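You operate a simulated robot arm through the tools that you are given. There is no shell and no other tool. Be economical: measure what you need, move in short steps, check, and stop when the job is done.

Carry out the task below with a simulated robot arm. There is one attempt and no reset: what you move stays moved.

TASK
Pull the sealer drawer open.
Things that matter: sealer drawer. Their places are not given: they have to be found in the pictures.

It is judged by the outcome, as a careful person would: the job done as asked, and still so three seconds after it is handed in. It fails if anything else is knocked over, pushed out of place, dropped, spilled or broken.

THE ROBOT
A 7-joint arm with a two-finger parallel gripper, fixed in place. Base frame: the origin is at the foot of the arm, x ahead of it, y to its left, z up; the work surface is at about z = 5. Lengths are in mm, angles in degrees, forces in N, time in s.
With the tool pointing down near the work surface it reaches from about 240 to 620 mm from the base axis. Its first joint turns from -66.0 to 66.0 degrees. Payload 2.6 kg.
Tool frame: the origin (TCP) lies between the finger pads and is the grasp point; the fingertips stand 30 mm ahead of it; z points along the fingers, y is the line along which they close. The gripper opens to 94 mm. The fingers are 28 mm wide and 10 mm thick; the gripper's body (50 by 96 mm) begins 55 mm behind the TCP.
Orientation is that of the tool frame in the base frame, as a unit quaternion [x, y, z, w]. With the fingers straight down and closing along the base's y, the tool's x points along the base's -x, its y along +y and its z along -z.

THE INTERFACE
- The arm moves only by the tool jog_arm. Its argument "targets" is a list of rows, each a list of 3 entries, a list of its own where there are three numbers: the shift along the tool's x, y, z in cm, then the turn, a rotation vector about the tool's x, y, z in rad, then the closure, from 0 (fully open) to 1 (shut). In form: [[[tx, ty, tz], [ax, ay, az], jaw], ...]. A call has 1 to 20 rows; each row shifts and turns the commanded pose from where the row before left it, along the tool's axes as they then stand. A row lasts 0.2 s, in which the tool goes at most 50 mm and 8.6 degrees; a call with a longer step from one row to the next is refused whole, and so is a gripper value outside its range. A pose out of reach is approached as far as the arm can. The call stops where the force on the tool passes 40 N (or 10 N more than at its start, if that is more) or the arm is blocked; 0.2 s more then pass. The fingers move at their own pace (about 72 mm/s each) and stop on an object; they squeeze with about 22 N. The grip force told is the motor's: it shows also when the fingers shut on nothing. Time passes only in rows, and 0.2 s behind the last, so rows that do not move let the fingers close. It gives the time, the measured TCP pose, the force on the tool (base axes), the opening and the grip force at its end, in the units of the frame above (readings bear some noise), and new pictures: "show" is both (left out), scene, wrist or none.
- Cameras (640 x 400 px; columns grow to the right, rows downward): "scene" is fixed at [45.9, 440.1, 559.1]; the picture's right is [-0.64, -0.77, 0.00], its down [-0.43, 0.36, -0.83] and it looks along [0.64, -0.53, -0.56] (base axes); focal length 323 px, centre (320, 200). "wrist" rides on the gripper at [-37, 0, -58] in the tool frame; the picture's right is [0.00, -1.00, 0.00], its down [0.97, 0.00, -0.24] and it looks along [0.24, 0.00, 0.97] (tool axes); focal length 218 px, centre (320, 200).
- point_at(camera, pixels): there is no depth. For up to 12 entries [column, row, z] of the newest picture of that camera ("zoom" is the newest enlarged one), the place [x, y] in the base frame at which the ray of that pixel passes the height z, good to about 2 mm, but the place of the scene camera against the robot may be out by one fixed shift of up to 12 mm in any direction. No time passes.
- inspect(camera, box): a new picture of the part [left, top, right, bottom] of that camera's present view, enlarged. No time passes.
- close_job(): hands the job in; it is judged then, once.

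Work in short steps. Measure before you move; look again where a grasp or a placing could have gone wrong, and mend it. You have 60 turns and 120 pictures in all, the two below and enlarged ones among them. Open the gripper and draw the arm clear of the work before you hand the job in, unless the task says otherwise; then end with one line.

The tools are called after ">>>" as name(argument=value, ...) on one line, values as JSON. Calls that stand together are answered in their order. jog_arm: Moves the arm, as the interface text tells. Its arguments: {"type":"object","properties":{"targets":{"type":"array"},"show":{"type":"string","enum":["both","scene","wrist","none"]}},"required":["targets"]} The other tools are called the same way: point_at (camera, pixels) gives the place at which the rays of pixels pass given heights; inspect (camera, box) takes an enlarged picture of a part of a camera's view; close_job () hands the job in.

At the start:

```text
time_s: 0.0
eef_pos: [313.7, -114.4, 200.4]
tcp_rot: [-0.001, 1.0, 0.0, 0.001]
ft_force: [-0.3, -0.1, 1.6]
gripper_width: 94.3
grasp_force: 0.0
```

scene: 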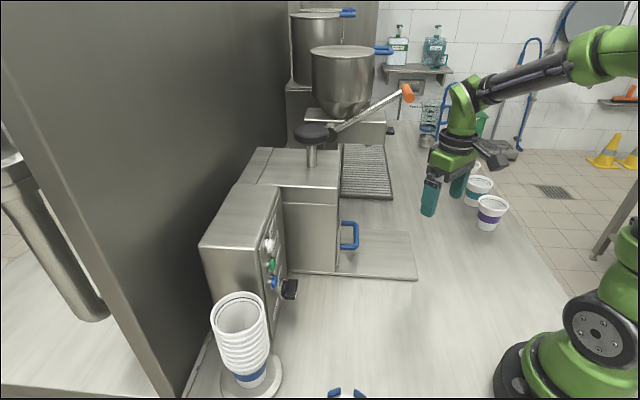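
wrist: 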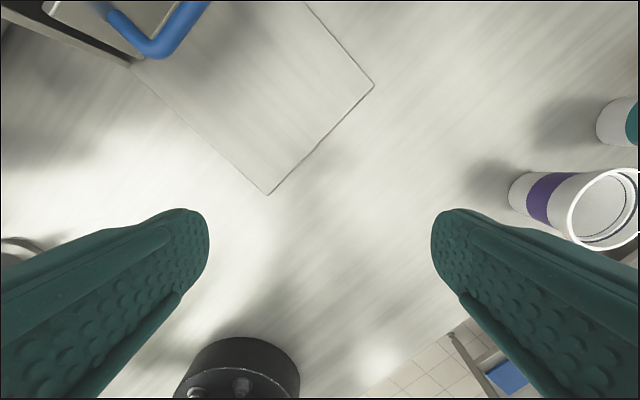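

The blue handle at about scene (349,236) appears to belong to the sealer drawer; I enlarge both views to check.

>>> inspect(camera="scene", box=[230, 130, 430, 300])

>>> inspect(camera="wrist", box=[0, 0, 400, 200])

>>> point_at(camera="scene", pixels=[[418, 280, 5], [409, 231, 5], [292, 274, 5], [358, 222, 60], [358, 248, 60], [341, 222, 60], [341, 250, 60]])

>>> point_at(camera="wrist", pixels=[[268, 194, 5], [374, 86, 5], [132, 64, 5], [155, 52, 60], [155, 52, 90], [200, 5, 60], [200, 5, 90]])

```text
2.35 times, centred on (330, 215) of scene
```

zoom: 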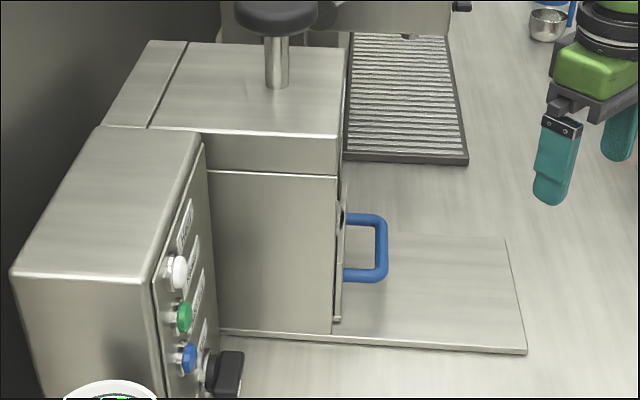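

```text
1.60 times, centred on (200, 100) of wrist
```

zoom: 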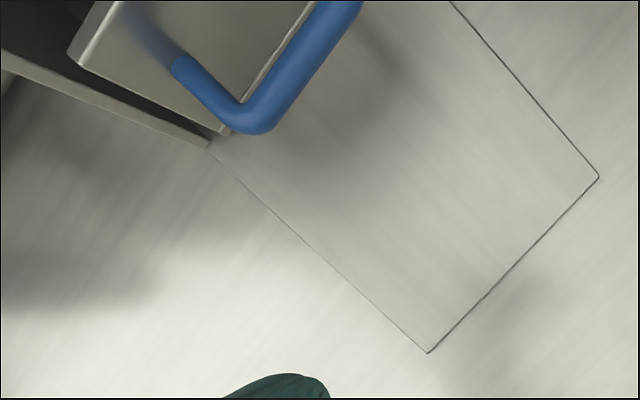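

```text
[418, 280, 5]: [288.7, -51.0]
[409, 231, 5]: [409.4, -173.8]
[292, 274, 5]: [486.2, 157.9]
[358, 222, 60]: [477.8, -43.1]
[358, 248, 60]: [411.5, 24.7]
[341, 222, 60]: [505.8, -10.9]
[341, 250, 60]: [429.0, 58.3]
```

```text
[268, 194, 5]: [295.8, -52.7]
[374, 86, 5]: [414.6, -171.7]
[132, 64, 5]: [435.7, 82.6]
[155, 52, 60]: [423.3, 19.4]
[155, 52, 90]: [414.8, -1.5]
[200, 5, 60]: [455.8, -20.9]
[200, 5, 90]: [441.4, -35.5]
```

The plate and handle are turned 45°: the drawer pulls along (-1,-1)/√2, with the bar lying along (1,-1). I turn the tool 45° about its axis so the fingers close along the pull direction, then look.

>>> jog_arm(targets=[[[0, 0, 0], [0, 0, 0.131], 0], [[0, 0, 0], [0, 0, 0.131], 0], [[0, 0, 0], [0, 0, 0.131], 0], [[0, 0, 0], [0, 0, 0.131], 0], [[0, 0, 0], [0, 0, 0.131], 0], [[0, 0, 0], [0, 0, 0.131], 0], [[0, 2, 0], [0, 0, 0], 0], [[0, 2, 0], [0, 0, 0], 0], [[0, 2, 0], [0, 0, 0], 0], [[0, 0, 0], [0, 0, 0], 0]])

```text
time_s: 2.2
eef_pos: [359.3, -72.5, 201.5]
tcp_rot: [0.382, 0.924, 0.0, 0.0]
ft_force: [-0.6, 0.3, 0.4]
gripper_width: 93.9
grasp_force: 0.0
```

scene: 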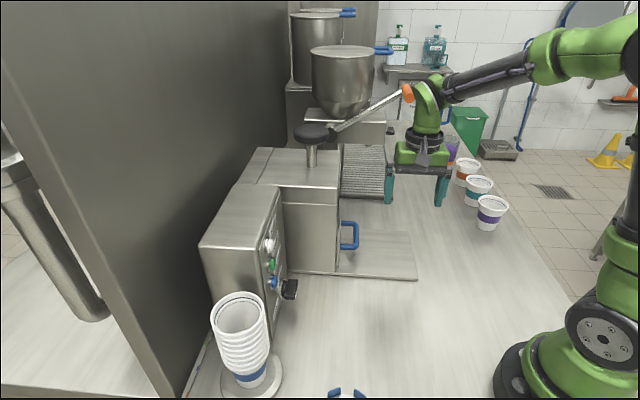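
wrist: 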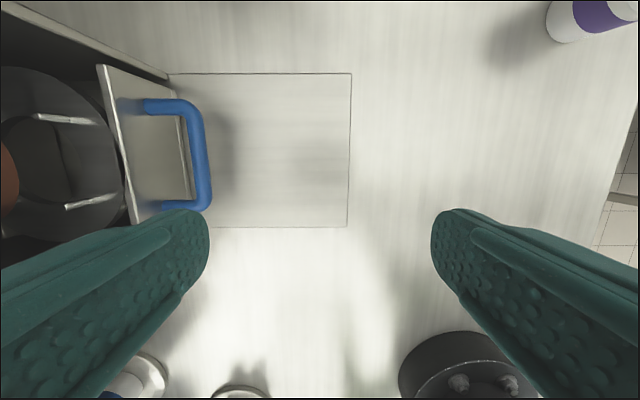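

The handle is now clear: bar at wrist col ~200, rows 105-210. I locate the bar, the drawer face and the orange lever end by comparing rays.

>>> point_at(camera="wrist", pixels=[[201, 155, 50], [201, 155, 70], [201, 155, 90], [205, 110, 60], [209, 205, 60], [192, 200, 60], [190, 120, 60], [190, 195, 10], [0, 175, 150], [0, 175, 250], [190, 115, 90], [110, 140, 140]])

>>> point_at(camera="scene", pixels=[[356, 236, 50], [356, 236, 70], [356, 236, 90], [407, 93, 150], [407, 93, 250], [407, 93, 300], [313, 132, 150], [313, 132, 200], [313, 132, 250], [338, 188, 150], [338, 188, 120], [410, 231, 5]])

>>> inspect(camera="wrist", box=[0, 50, 260, 230])

>>> inspect(camera="scene", box=[290, 170, 400, 290])

```text
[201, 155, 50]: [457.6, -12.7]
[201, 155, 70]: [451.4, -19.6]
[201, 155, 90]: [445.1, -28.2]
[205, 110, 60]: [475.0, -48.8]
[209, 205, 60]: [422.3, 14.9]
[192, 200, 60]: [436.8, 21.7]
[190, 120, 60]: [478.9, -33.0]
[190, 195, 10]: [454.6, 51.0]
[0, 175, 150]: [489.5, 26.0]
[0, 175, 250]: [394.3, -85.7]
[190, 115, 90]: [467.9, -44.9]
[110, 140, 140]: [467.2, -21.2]
```

```text
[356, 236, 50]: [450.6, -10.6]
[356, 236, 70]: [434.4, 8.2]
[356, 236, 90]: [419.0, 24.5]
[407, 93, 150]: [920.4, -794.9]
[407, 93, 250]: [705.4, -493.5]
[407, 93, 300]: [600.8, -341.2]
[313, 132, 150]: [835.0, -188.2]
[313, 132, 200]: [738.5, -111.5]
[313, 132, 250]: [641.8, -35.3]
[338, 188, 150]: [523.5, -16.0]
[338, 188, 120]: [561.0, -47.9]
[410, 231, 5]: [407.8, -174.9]
```

```text
2.22 times, centred on (130, 140) of wrist
```

zoom: 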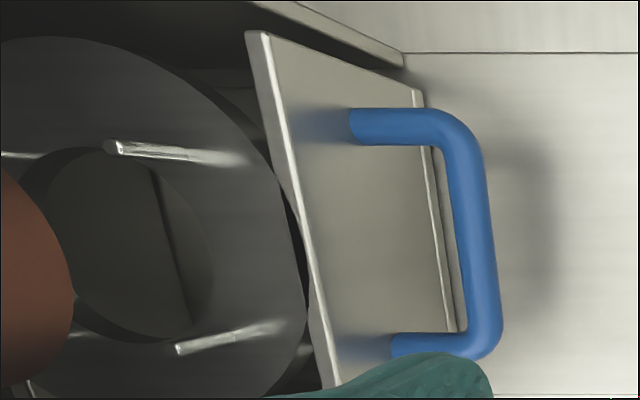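

```text
3.33 times, centred on (345, 230) of scene
```

zoom: 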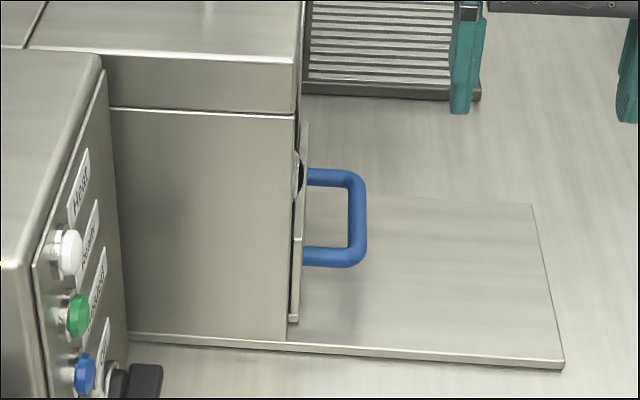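

Rays agree on the bar centre at about (457,-12,50), some 38 mm ahead of the drawer face. The sealer is about 230 tall with a lever overhanging, so I'll come in tilted 45°, away from the lever. Tilt in place first.

>>> jog_arm(targets=[[[0, 0, 0], [-0.131, 0, 0], 0.3], [[0, 0, 0], [-0.131, 0, 0], 0.66], [[0, 0, 0], [-0.131, 0, 0], 0.66], [[0, 0, 0], [-0.131, 0, 0], 0.66], [[0, 0, 0], [-0.131, 0, 0], 0.66], [[0, 0, 0], [-0.131, 0, 0], 0.66], [[0, 0, 0], [0, 0, 0], 0.66]])

```text
time_s: 3.8
eef_pos: [357.1, -71.5, 200.4]
tcp_rot: [0.354, 0.853, 0.355, 0.146]
ft_force: [0.9, -0.6, 0.1]
gripper_width: 32.0
grasp_force: 0.0
```

scene: 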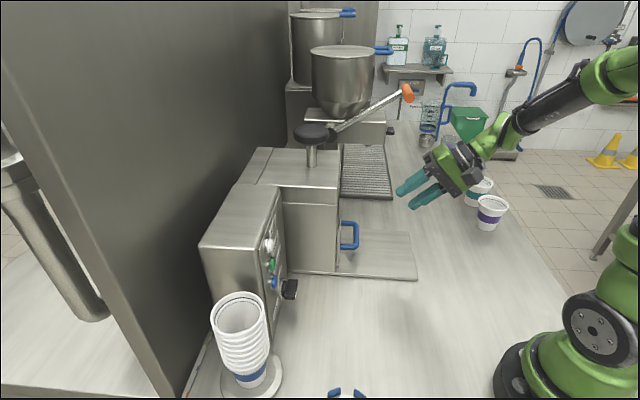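
wrist: 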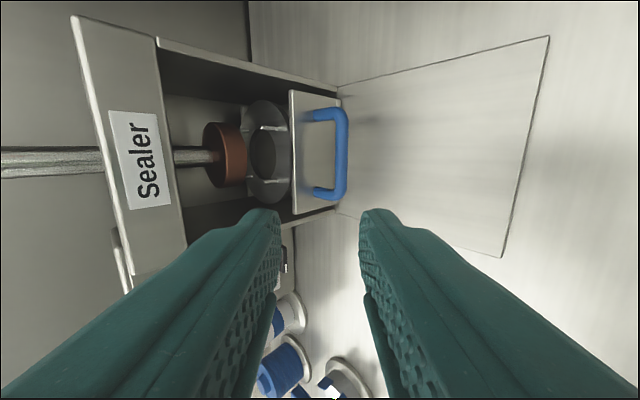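

The view confirms the drawer marked "Sealer" with the blue handle. Before moving I check the cups' places against the coming pull path and re-measure the bar with this view.

>>> point_at(camera="scene", pixels=[[488, 230, 5], [490, 202, 80], [476, 182, 80], [466, 165, 80], [418, 280, 5]])

>>> point_at(camera="wrist", pixels=[[341, 155, 40], [341, 155, 50], [341, 155, 60], [341, 118, 50], [341, 192, 50], [313, 115, 50], [316, 192, 50]])

>>> inspect(camera="wrist", box=[240, 60, 400, 230])

```text
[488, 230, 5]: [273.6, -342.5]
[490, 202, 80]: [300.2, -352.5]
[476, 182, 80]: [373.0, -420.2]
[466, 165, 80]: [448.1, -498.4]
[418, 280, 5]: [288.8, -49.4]
```

```text
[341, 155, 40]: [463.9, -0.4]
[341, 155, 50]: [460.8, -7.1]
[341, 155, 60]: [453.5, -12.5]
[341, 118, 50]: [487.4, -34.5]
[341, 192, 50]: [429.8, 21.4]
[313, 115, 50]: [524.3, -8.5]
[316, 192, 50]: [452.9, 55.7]
```

```text
2.35 times, centred on (320, 145) of wrist
```

zoom: 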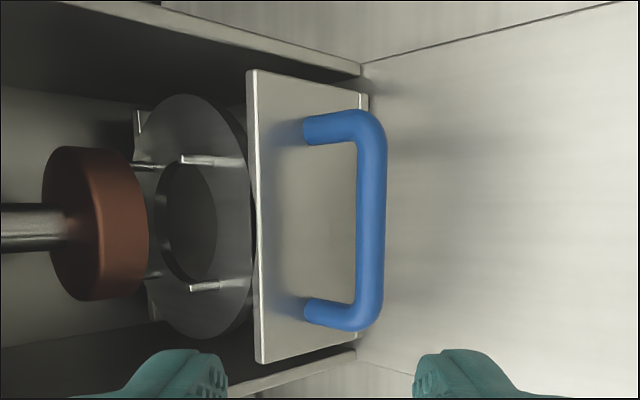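

The cups stand well clear at y < -330. The wrist views put the bar nearer z 60; I move to a stand-off 70 mm back from it along the tool axis and remeasure.

>>> jog_arm(targets=[[[-0.7, -0.565, 2.65], [0, 0, 0], 0.66], [[-0.7, -0.565, 2.65], [0, 0, 0], 0.66], [[-0.7, -0.565, 2.65], [0, 0, 0], 0.66], [[-0.7, -0.565, 2.65], [0, 0, 0], 0.66], [[0, 0, 0], [0, 0, 0], 0.66]])

>>> inspect(camera="scene", box=[290, 150, 450, 290])

```text
time_s: 5.0
eef_pos: [417.5, -51.0, 109.6]
tcp_rot: [0.353, 0.854, 0.354, 0.146]
ft_force: [0.0, -0.7, 0.3]
gripper_width: 31.9
grasp_force: 0.1
```

scene: 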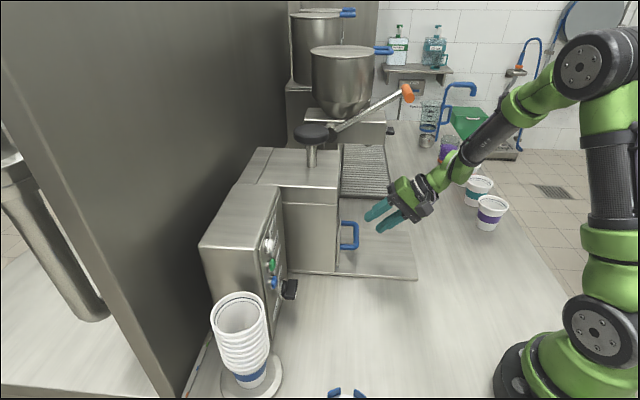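
wrist: 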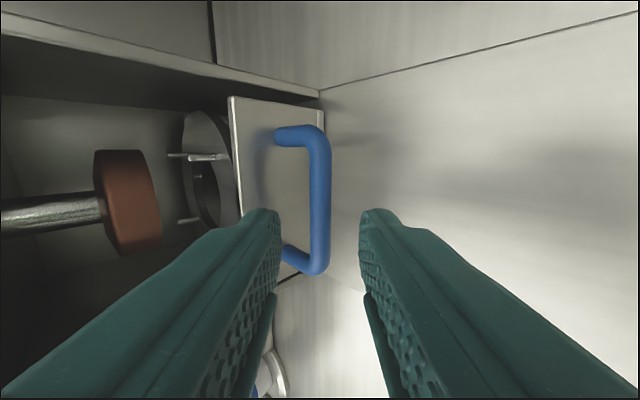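

```text
2.86 times, centred on (370, 220) of scene
```

zoom: 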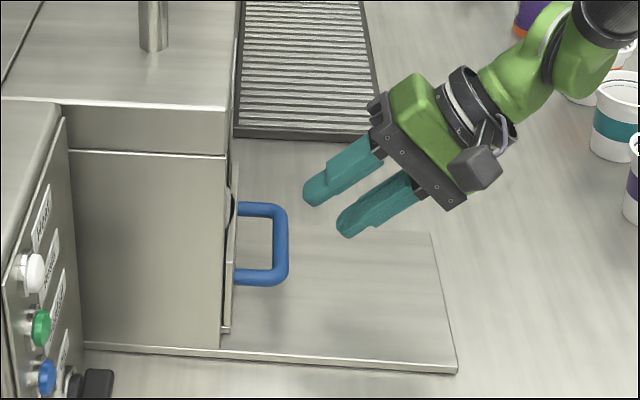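

The bar sits at wrist col 320, centred between the fingers. I advance 50 mm along the tool axis and check.

>>> jog_arm(targets=[[[0, 0, 1.25], [0, 0, 0], 0.66], [[0, 0, 1.25], [0, 0, 0], 0.66], [[0, 0, 1.25], [0, 0, 0], 0.66], [[0, 0, 1.25], [0, 0, 0], 0.66], [[0, 0, 0], [0, 0, 0], 0.66]])

>>> inspect(camera="scene", box=[310, 180, 430, 290])

```text
time_s: 6.2
eef_pos: [445.6, -25.9, 72.8]
tcp_rot: [0.354, 0.853, 0.354, 0.146]
ft_force: [0.1, -0.4, 0.2]
gripper_width: 32.2
grasp_force: 0.0
```

scene: 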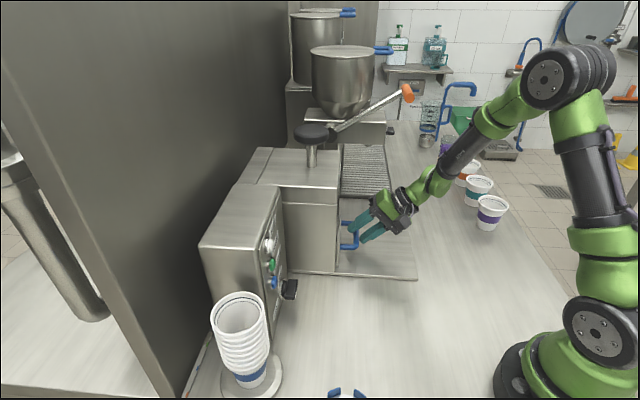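
wrist: 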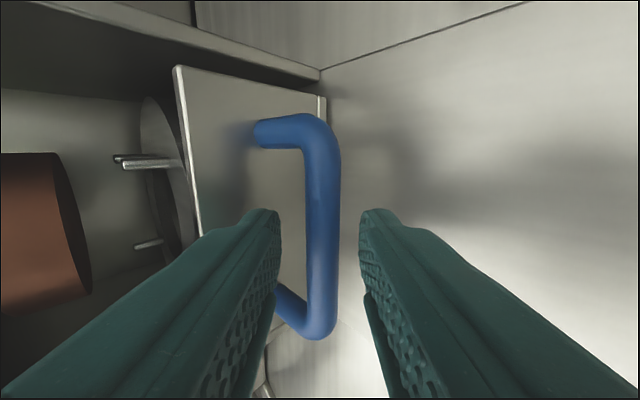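

```text
3.64 times, centred on (370, 235) of scene
```

zoom: 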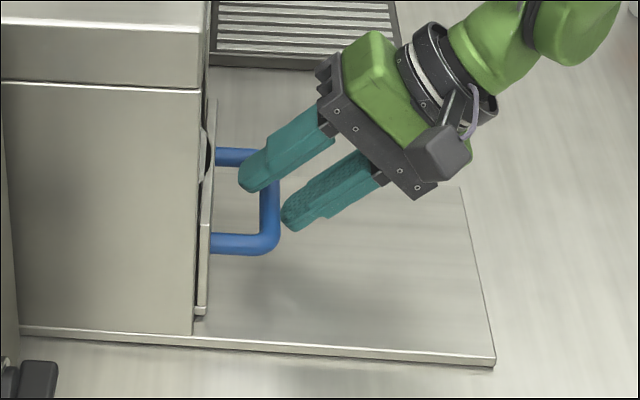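

By the growth of the handle image (147→227 px) the bar is still about 30 mm ahead of the TCP, level with the tips. The inner finger goes between bar and face, so I advance 20 mm more.

>>> jog_arm(targets=[[[0, 0, 1.0], [0, 0, 0], 0.66], [[0, 0, 1.0], [0, 0, 0], 0.66], [[0, 0, 0], [0, 0, 0], 0.66]])

>>> inspect(camera="scene", box=[310, 180, 430, 290])

```text
time_s: 7.0
eef_pos: [455.0, -14.7, 59.6]
tcp_rot: [0.354, 0.853, 0.354, 0.147]
ft_force: [0.1, 0.0, -0.3]
gripper_width: 31.9
grasp_force: 0.1
```

scene: 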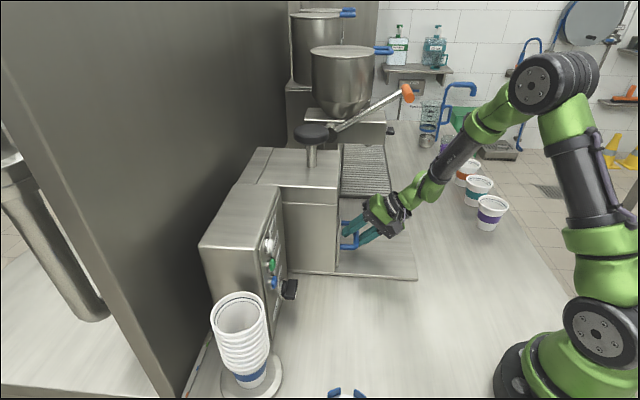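
wrist: 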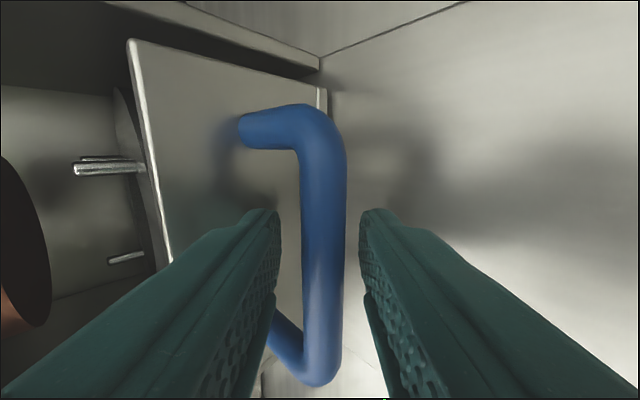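

```text
3.64 times, centred on (370, 235) of scene
```

zoom: 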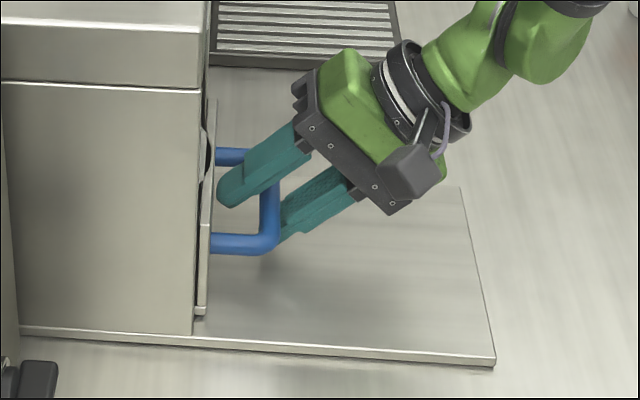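

The bar is between the fingers with the inner finger in the gap and no contact force. I close the fingers.

>>> jog_arm(targets=[[[0, 0, 0], [0, 0, 0], 0.8], [[0, 0, 0], [0, 0, 0], 1], [[0, 0, 0], [0, 0, 0], 1], [[0, 0, 0], [0, 0, 0], 1]], show="wrist")

```text
time_s: 8.0
eef_pos: [454.7, -16.5, 59.9]
tcp_rot: [0.355, 0.853, 0.353, 0.146]
ft_force: [-17.1, -5.6, 12.0]
gripper_width: 15.5
grasp_force: 44.6
```

wrist: 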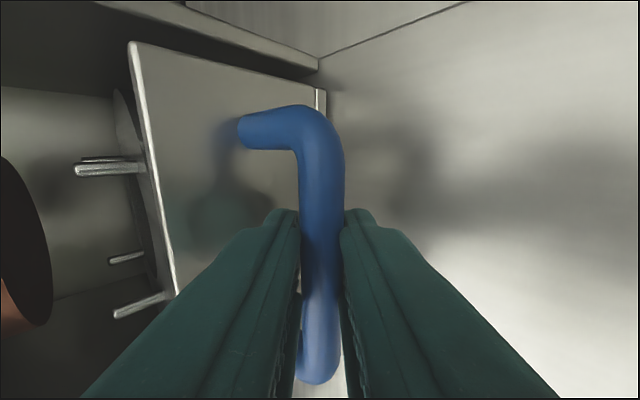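

The bar is gripped (15.5 mm opening, 44.6 N). I pull 20 mm along (-1,-1)/√2, that is tool -y and -z equally.

>>> jog_arm(targets=[[[0, -0.35, -0.35], [0, 0, 0], 1], [[0, -0.35, -0.35], [0, 0, 0], 1], [[0, -0.35, -0.35], [0, 0, 0], 1], [[0, -0.35, -0.35], [0, 0, 0], 1]])

```text
time_s: 9.0
eef_pos: [440.6, -29.8, 60.7]
tcp_rot: [0.355, 0.853, 0.354, 0.147]
ft_force: [2.7, -0.4, 3.5]
gripper_width: 13.9
grasp_force: 44.7
```

scene: 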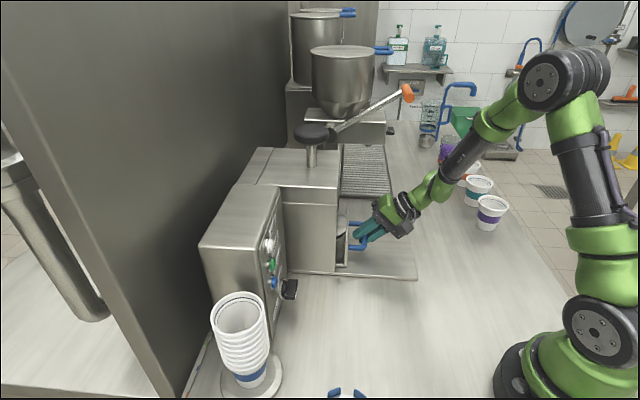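
wrist: 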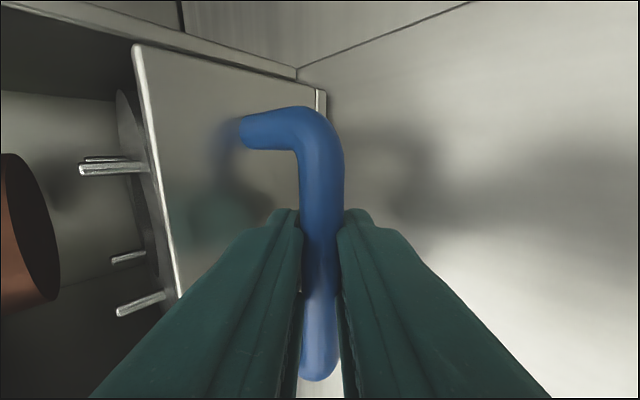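

The drawer moves freely with the handle (about 20 mm, low force). I pull on 70 mm more.

>>> jog_arm(targets=[[[0, -0.5, -0.5], [0, 0, 0], 1], [[0, -0.5, -0.5], [0, 0, 0], 1], [[0, -0.5, -0.5], [0, 0, 0], 1], [[0, -0.5, -0.5], [0, 0, 0], 1], [[0, -0.5, -0.5], [0, 0, 0], 1], [[0, -0.5, -0.5], [0, 0, 0], 1], [[0, -0.5, -0.5], [0, 0, 0], 1], [[0, -0.5, -0.5], [0, 0, 0], 1], [[0, -0.5, -0.5], [0, 0, 0], 1], [[0, -0.5, -0.5], [0, 0, 0], 1]])

```text
time_s: 11.2
eef_pos: [390.1, -78.8, 61.0]
tcp_rot: [0.354, 0.853, 0.354, 0.146]
ft_force: [1.8, 0.1, 12.2]
gripper_width: 13.9
grasp_force: 45.2
```

scene: 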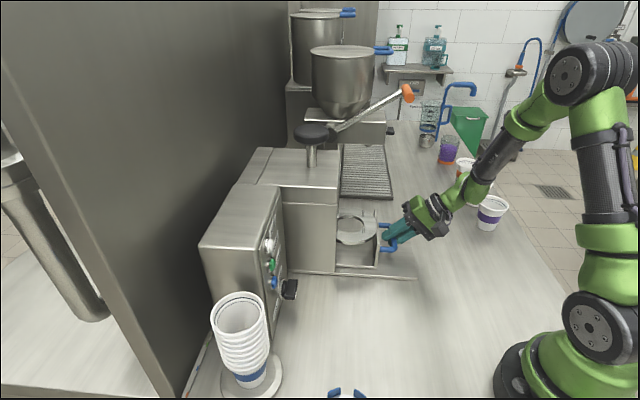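
wrist: 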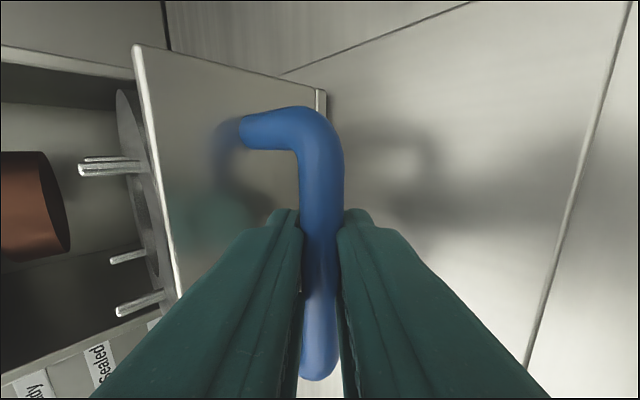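

The drawer is out about 90 mm and the cup ring is showing. Upward force has built to 12 N, so I ease down 1 mm and pull on in smaller steps to find the end stop.

>>> jog_arm(targets=[[[0, -0.42, -0.28], [0, 0, 0], 1], [[0, -0.35, -0.35], [0, 0, 0], 1], [[0, -0.35, -0.35], [0, 0, 0], 1], [[0, -0.35, -0.35], [0, 0, 0], 1], [[0, -0.35, -0.35], [0, 0, 0], 1], [[0, -0.35, -0.35], [0, 0, 0], 1], [[0, -0.35, -0.35], [0, 0, 0], 1], [[0, -0.35, -0.35], [0, 0, 0], 1]])

```text
time_s: 13.0
eef_pos: [362.1, -108.6, 62.0]
tcp_rot: [0.356, 0.852, 0.354, 0.147]
ft_force: [8.3, -6.1, 21.8]
gripper_width: 13.9
grasp_force: 45.2
```

scene: 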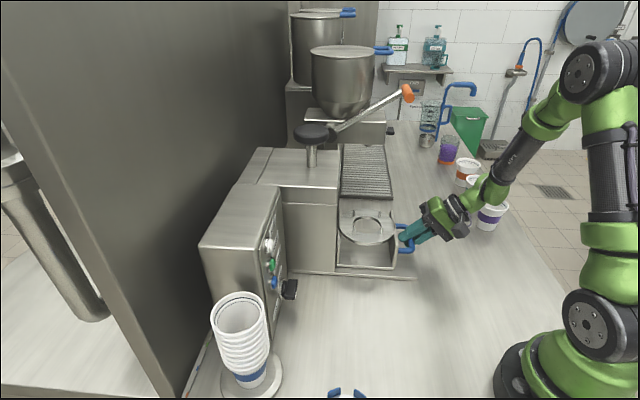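
wrist: 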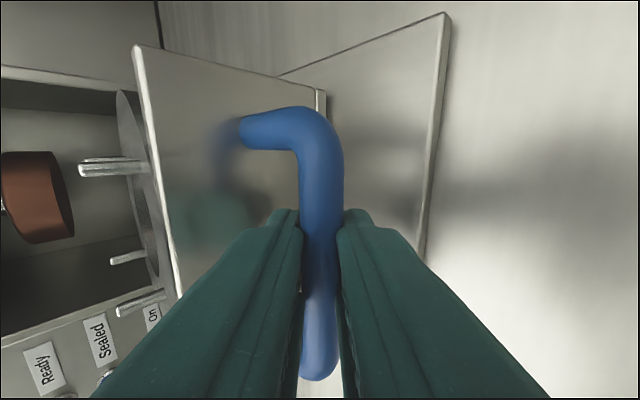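

Now about 130 mm out. The upward and sideways reaction comes from misalignment, so I ease up 2 mm and 1 mm sideways, then pull another 15 mm to feel for the stop.

>>> jog_arm(targets=[[[-0.1, 0.14, -0.14], [0, 0, 0], 1], [[0, -0.35, -0.35], [0, 0, 0], 1], [[0, -0.35, -0.35], [0, 0, 0], 1], [[0, -0.35, -0.35], [0, 0, 0], 1], [[0, 0, 0], [0, 0, 0], 1]])

>>> inspect(camera="scene", box=[290, 180, 450, 290])

```text
time_s: 14.2
eef_pos: [350.3, -119.5, 60.8]
tcp_rot: [0.355, 0.853, 0.353, 0.147]
ft_force: [13.2, -11.7, -9.2]
gripper_width: 13.8
grasp_force: 44.9
```

scene: 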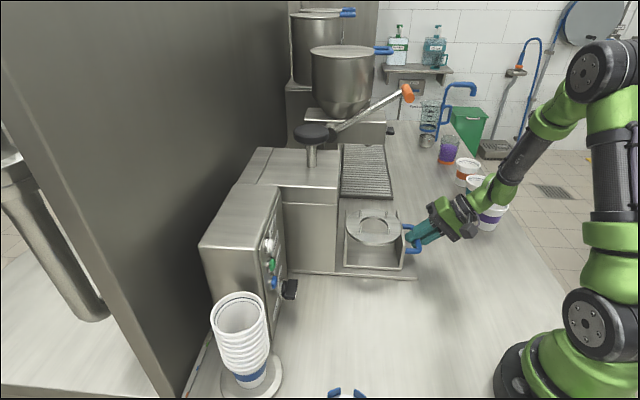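
wrist: 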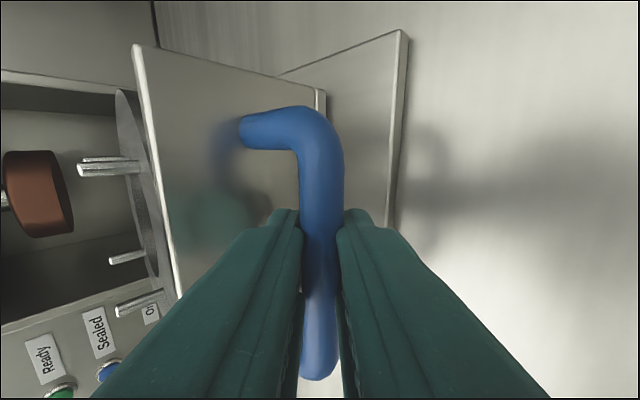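

```text
3.64 times, centred on (370, 235) of scene
```

zoom: 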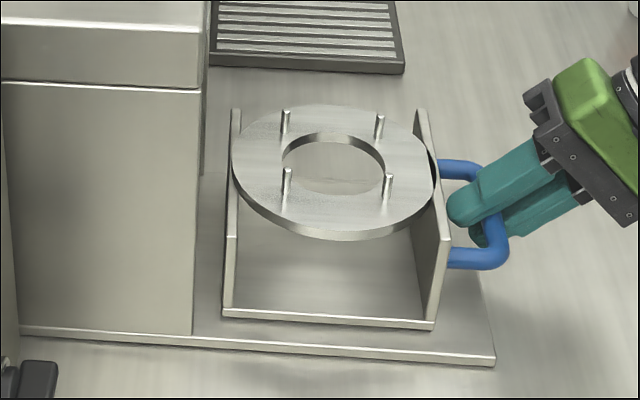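

The drawer is fully out: tray and back panel stand clear of the housing. I relieve the side load, open the fingers to 32 mm as on entry, and back off along the tool axis.

>>> jog_arm(targets=[[[-0.15, -0.05, 0.05], [0, 0, 0], 1], [[0, 0, 0], [0, 0, 0], 0.8], [[0, 0, 0], [0, 0, 0], 0.68], [[0, 0, 0], [0, 0, 0], 0.68]])

```text
time_s: 15.2
eef_pos: [353.0, -119.5, 60.5]
tcp_rot: [0.354, 0.853, 0.355, 0.146]
ft_force: [1.0, -0.2, 0.6]
gripper_width: 30.3
grasp_force: 0.0
```

scene: 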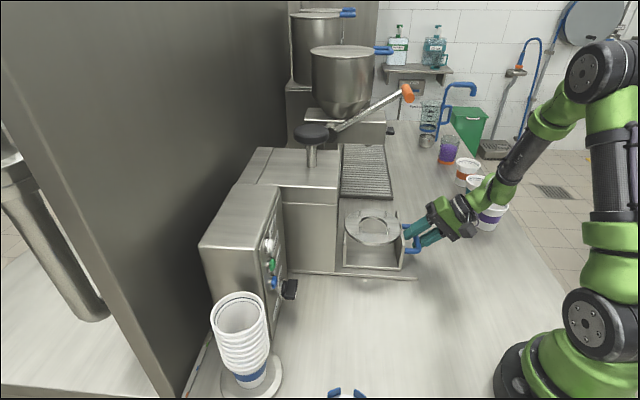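
wrist: 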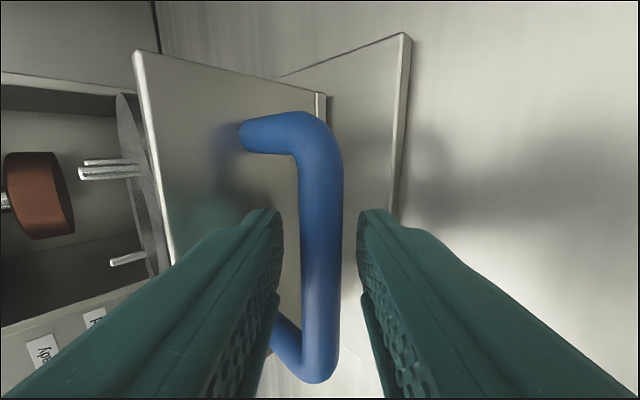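

Released, forces near zero. I back off 60 mm along the tool axis, then straight up while opening.

>>> jog_arm(targets=[[[0, 0, -1], [0, 0, 0], 0.68], [[0, 0, -1], [0, 0, 0], 0.68], [[0, 0, -1], [0, 0, 0], 0.68], [[0, 0, -1.5], [0, 0, 0], 0.68], [[0, 0, -1.5], [0, 0, 0], 0.68], [[0, 1.4, -1.4], [0, 0, 0], 0.4], [[0, 1.4, -1.4], [0, 0, 0], 0], [[0, 1.4, -1.4], [0, 0, 0], 0], [[0, 1.4, -1.4], [0, 0, 0], 0], [[0, 0, 0], [0, 0, 0], 0]])

```text
time_s: 17.4
eef_pos: [325.5, -148.6, 182.7]
tcp_rot: [0.354, 0.853, 0.354, 0.147]
ft_force: [0.0, 0.3, -0.2]
gripper_width: 93.7
grasp_force: 0.0
```

scene: 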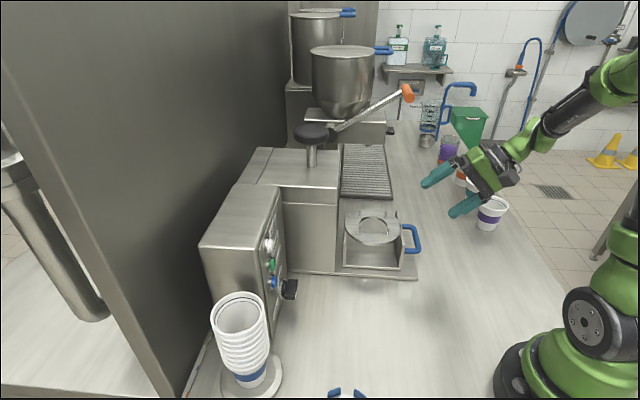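
wrist: 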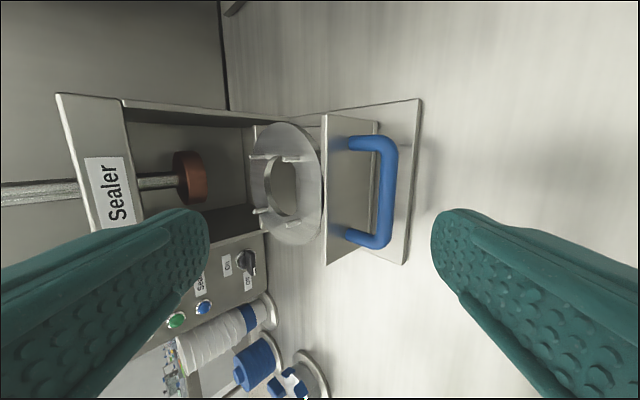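

The drawer stays open, the gripper is clear and the cups are where they were; I hand the job in.

>>> close_job()

```text
The job is handed in.
```

The sealer drawer is pulled open by about 145 mm; the gripper is open and clear of it, and the pictures show nothing else moved.
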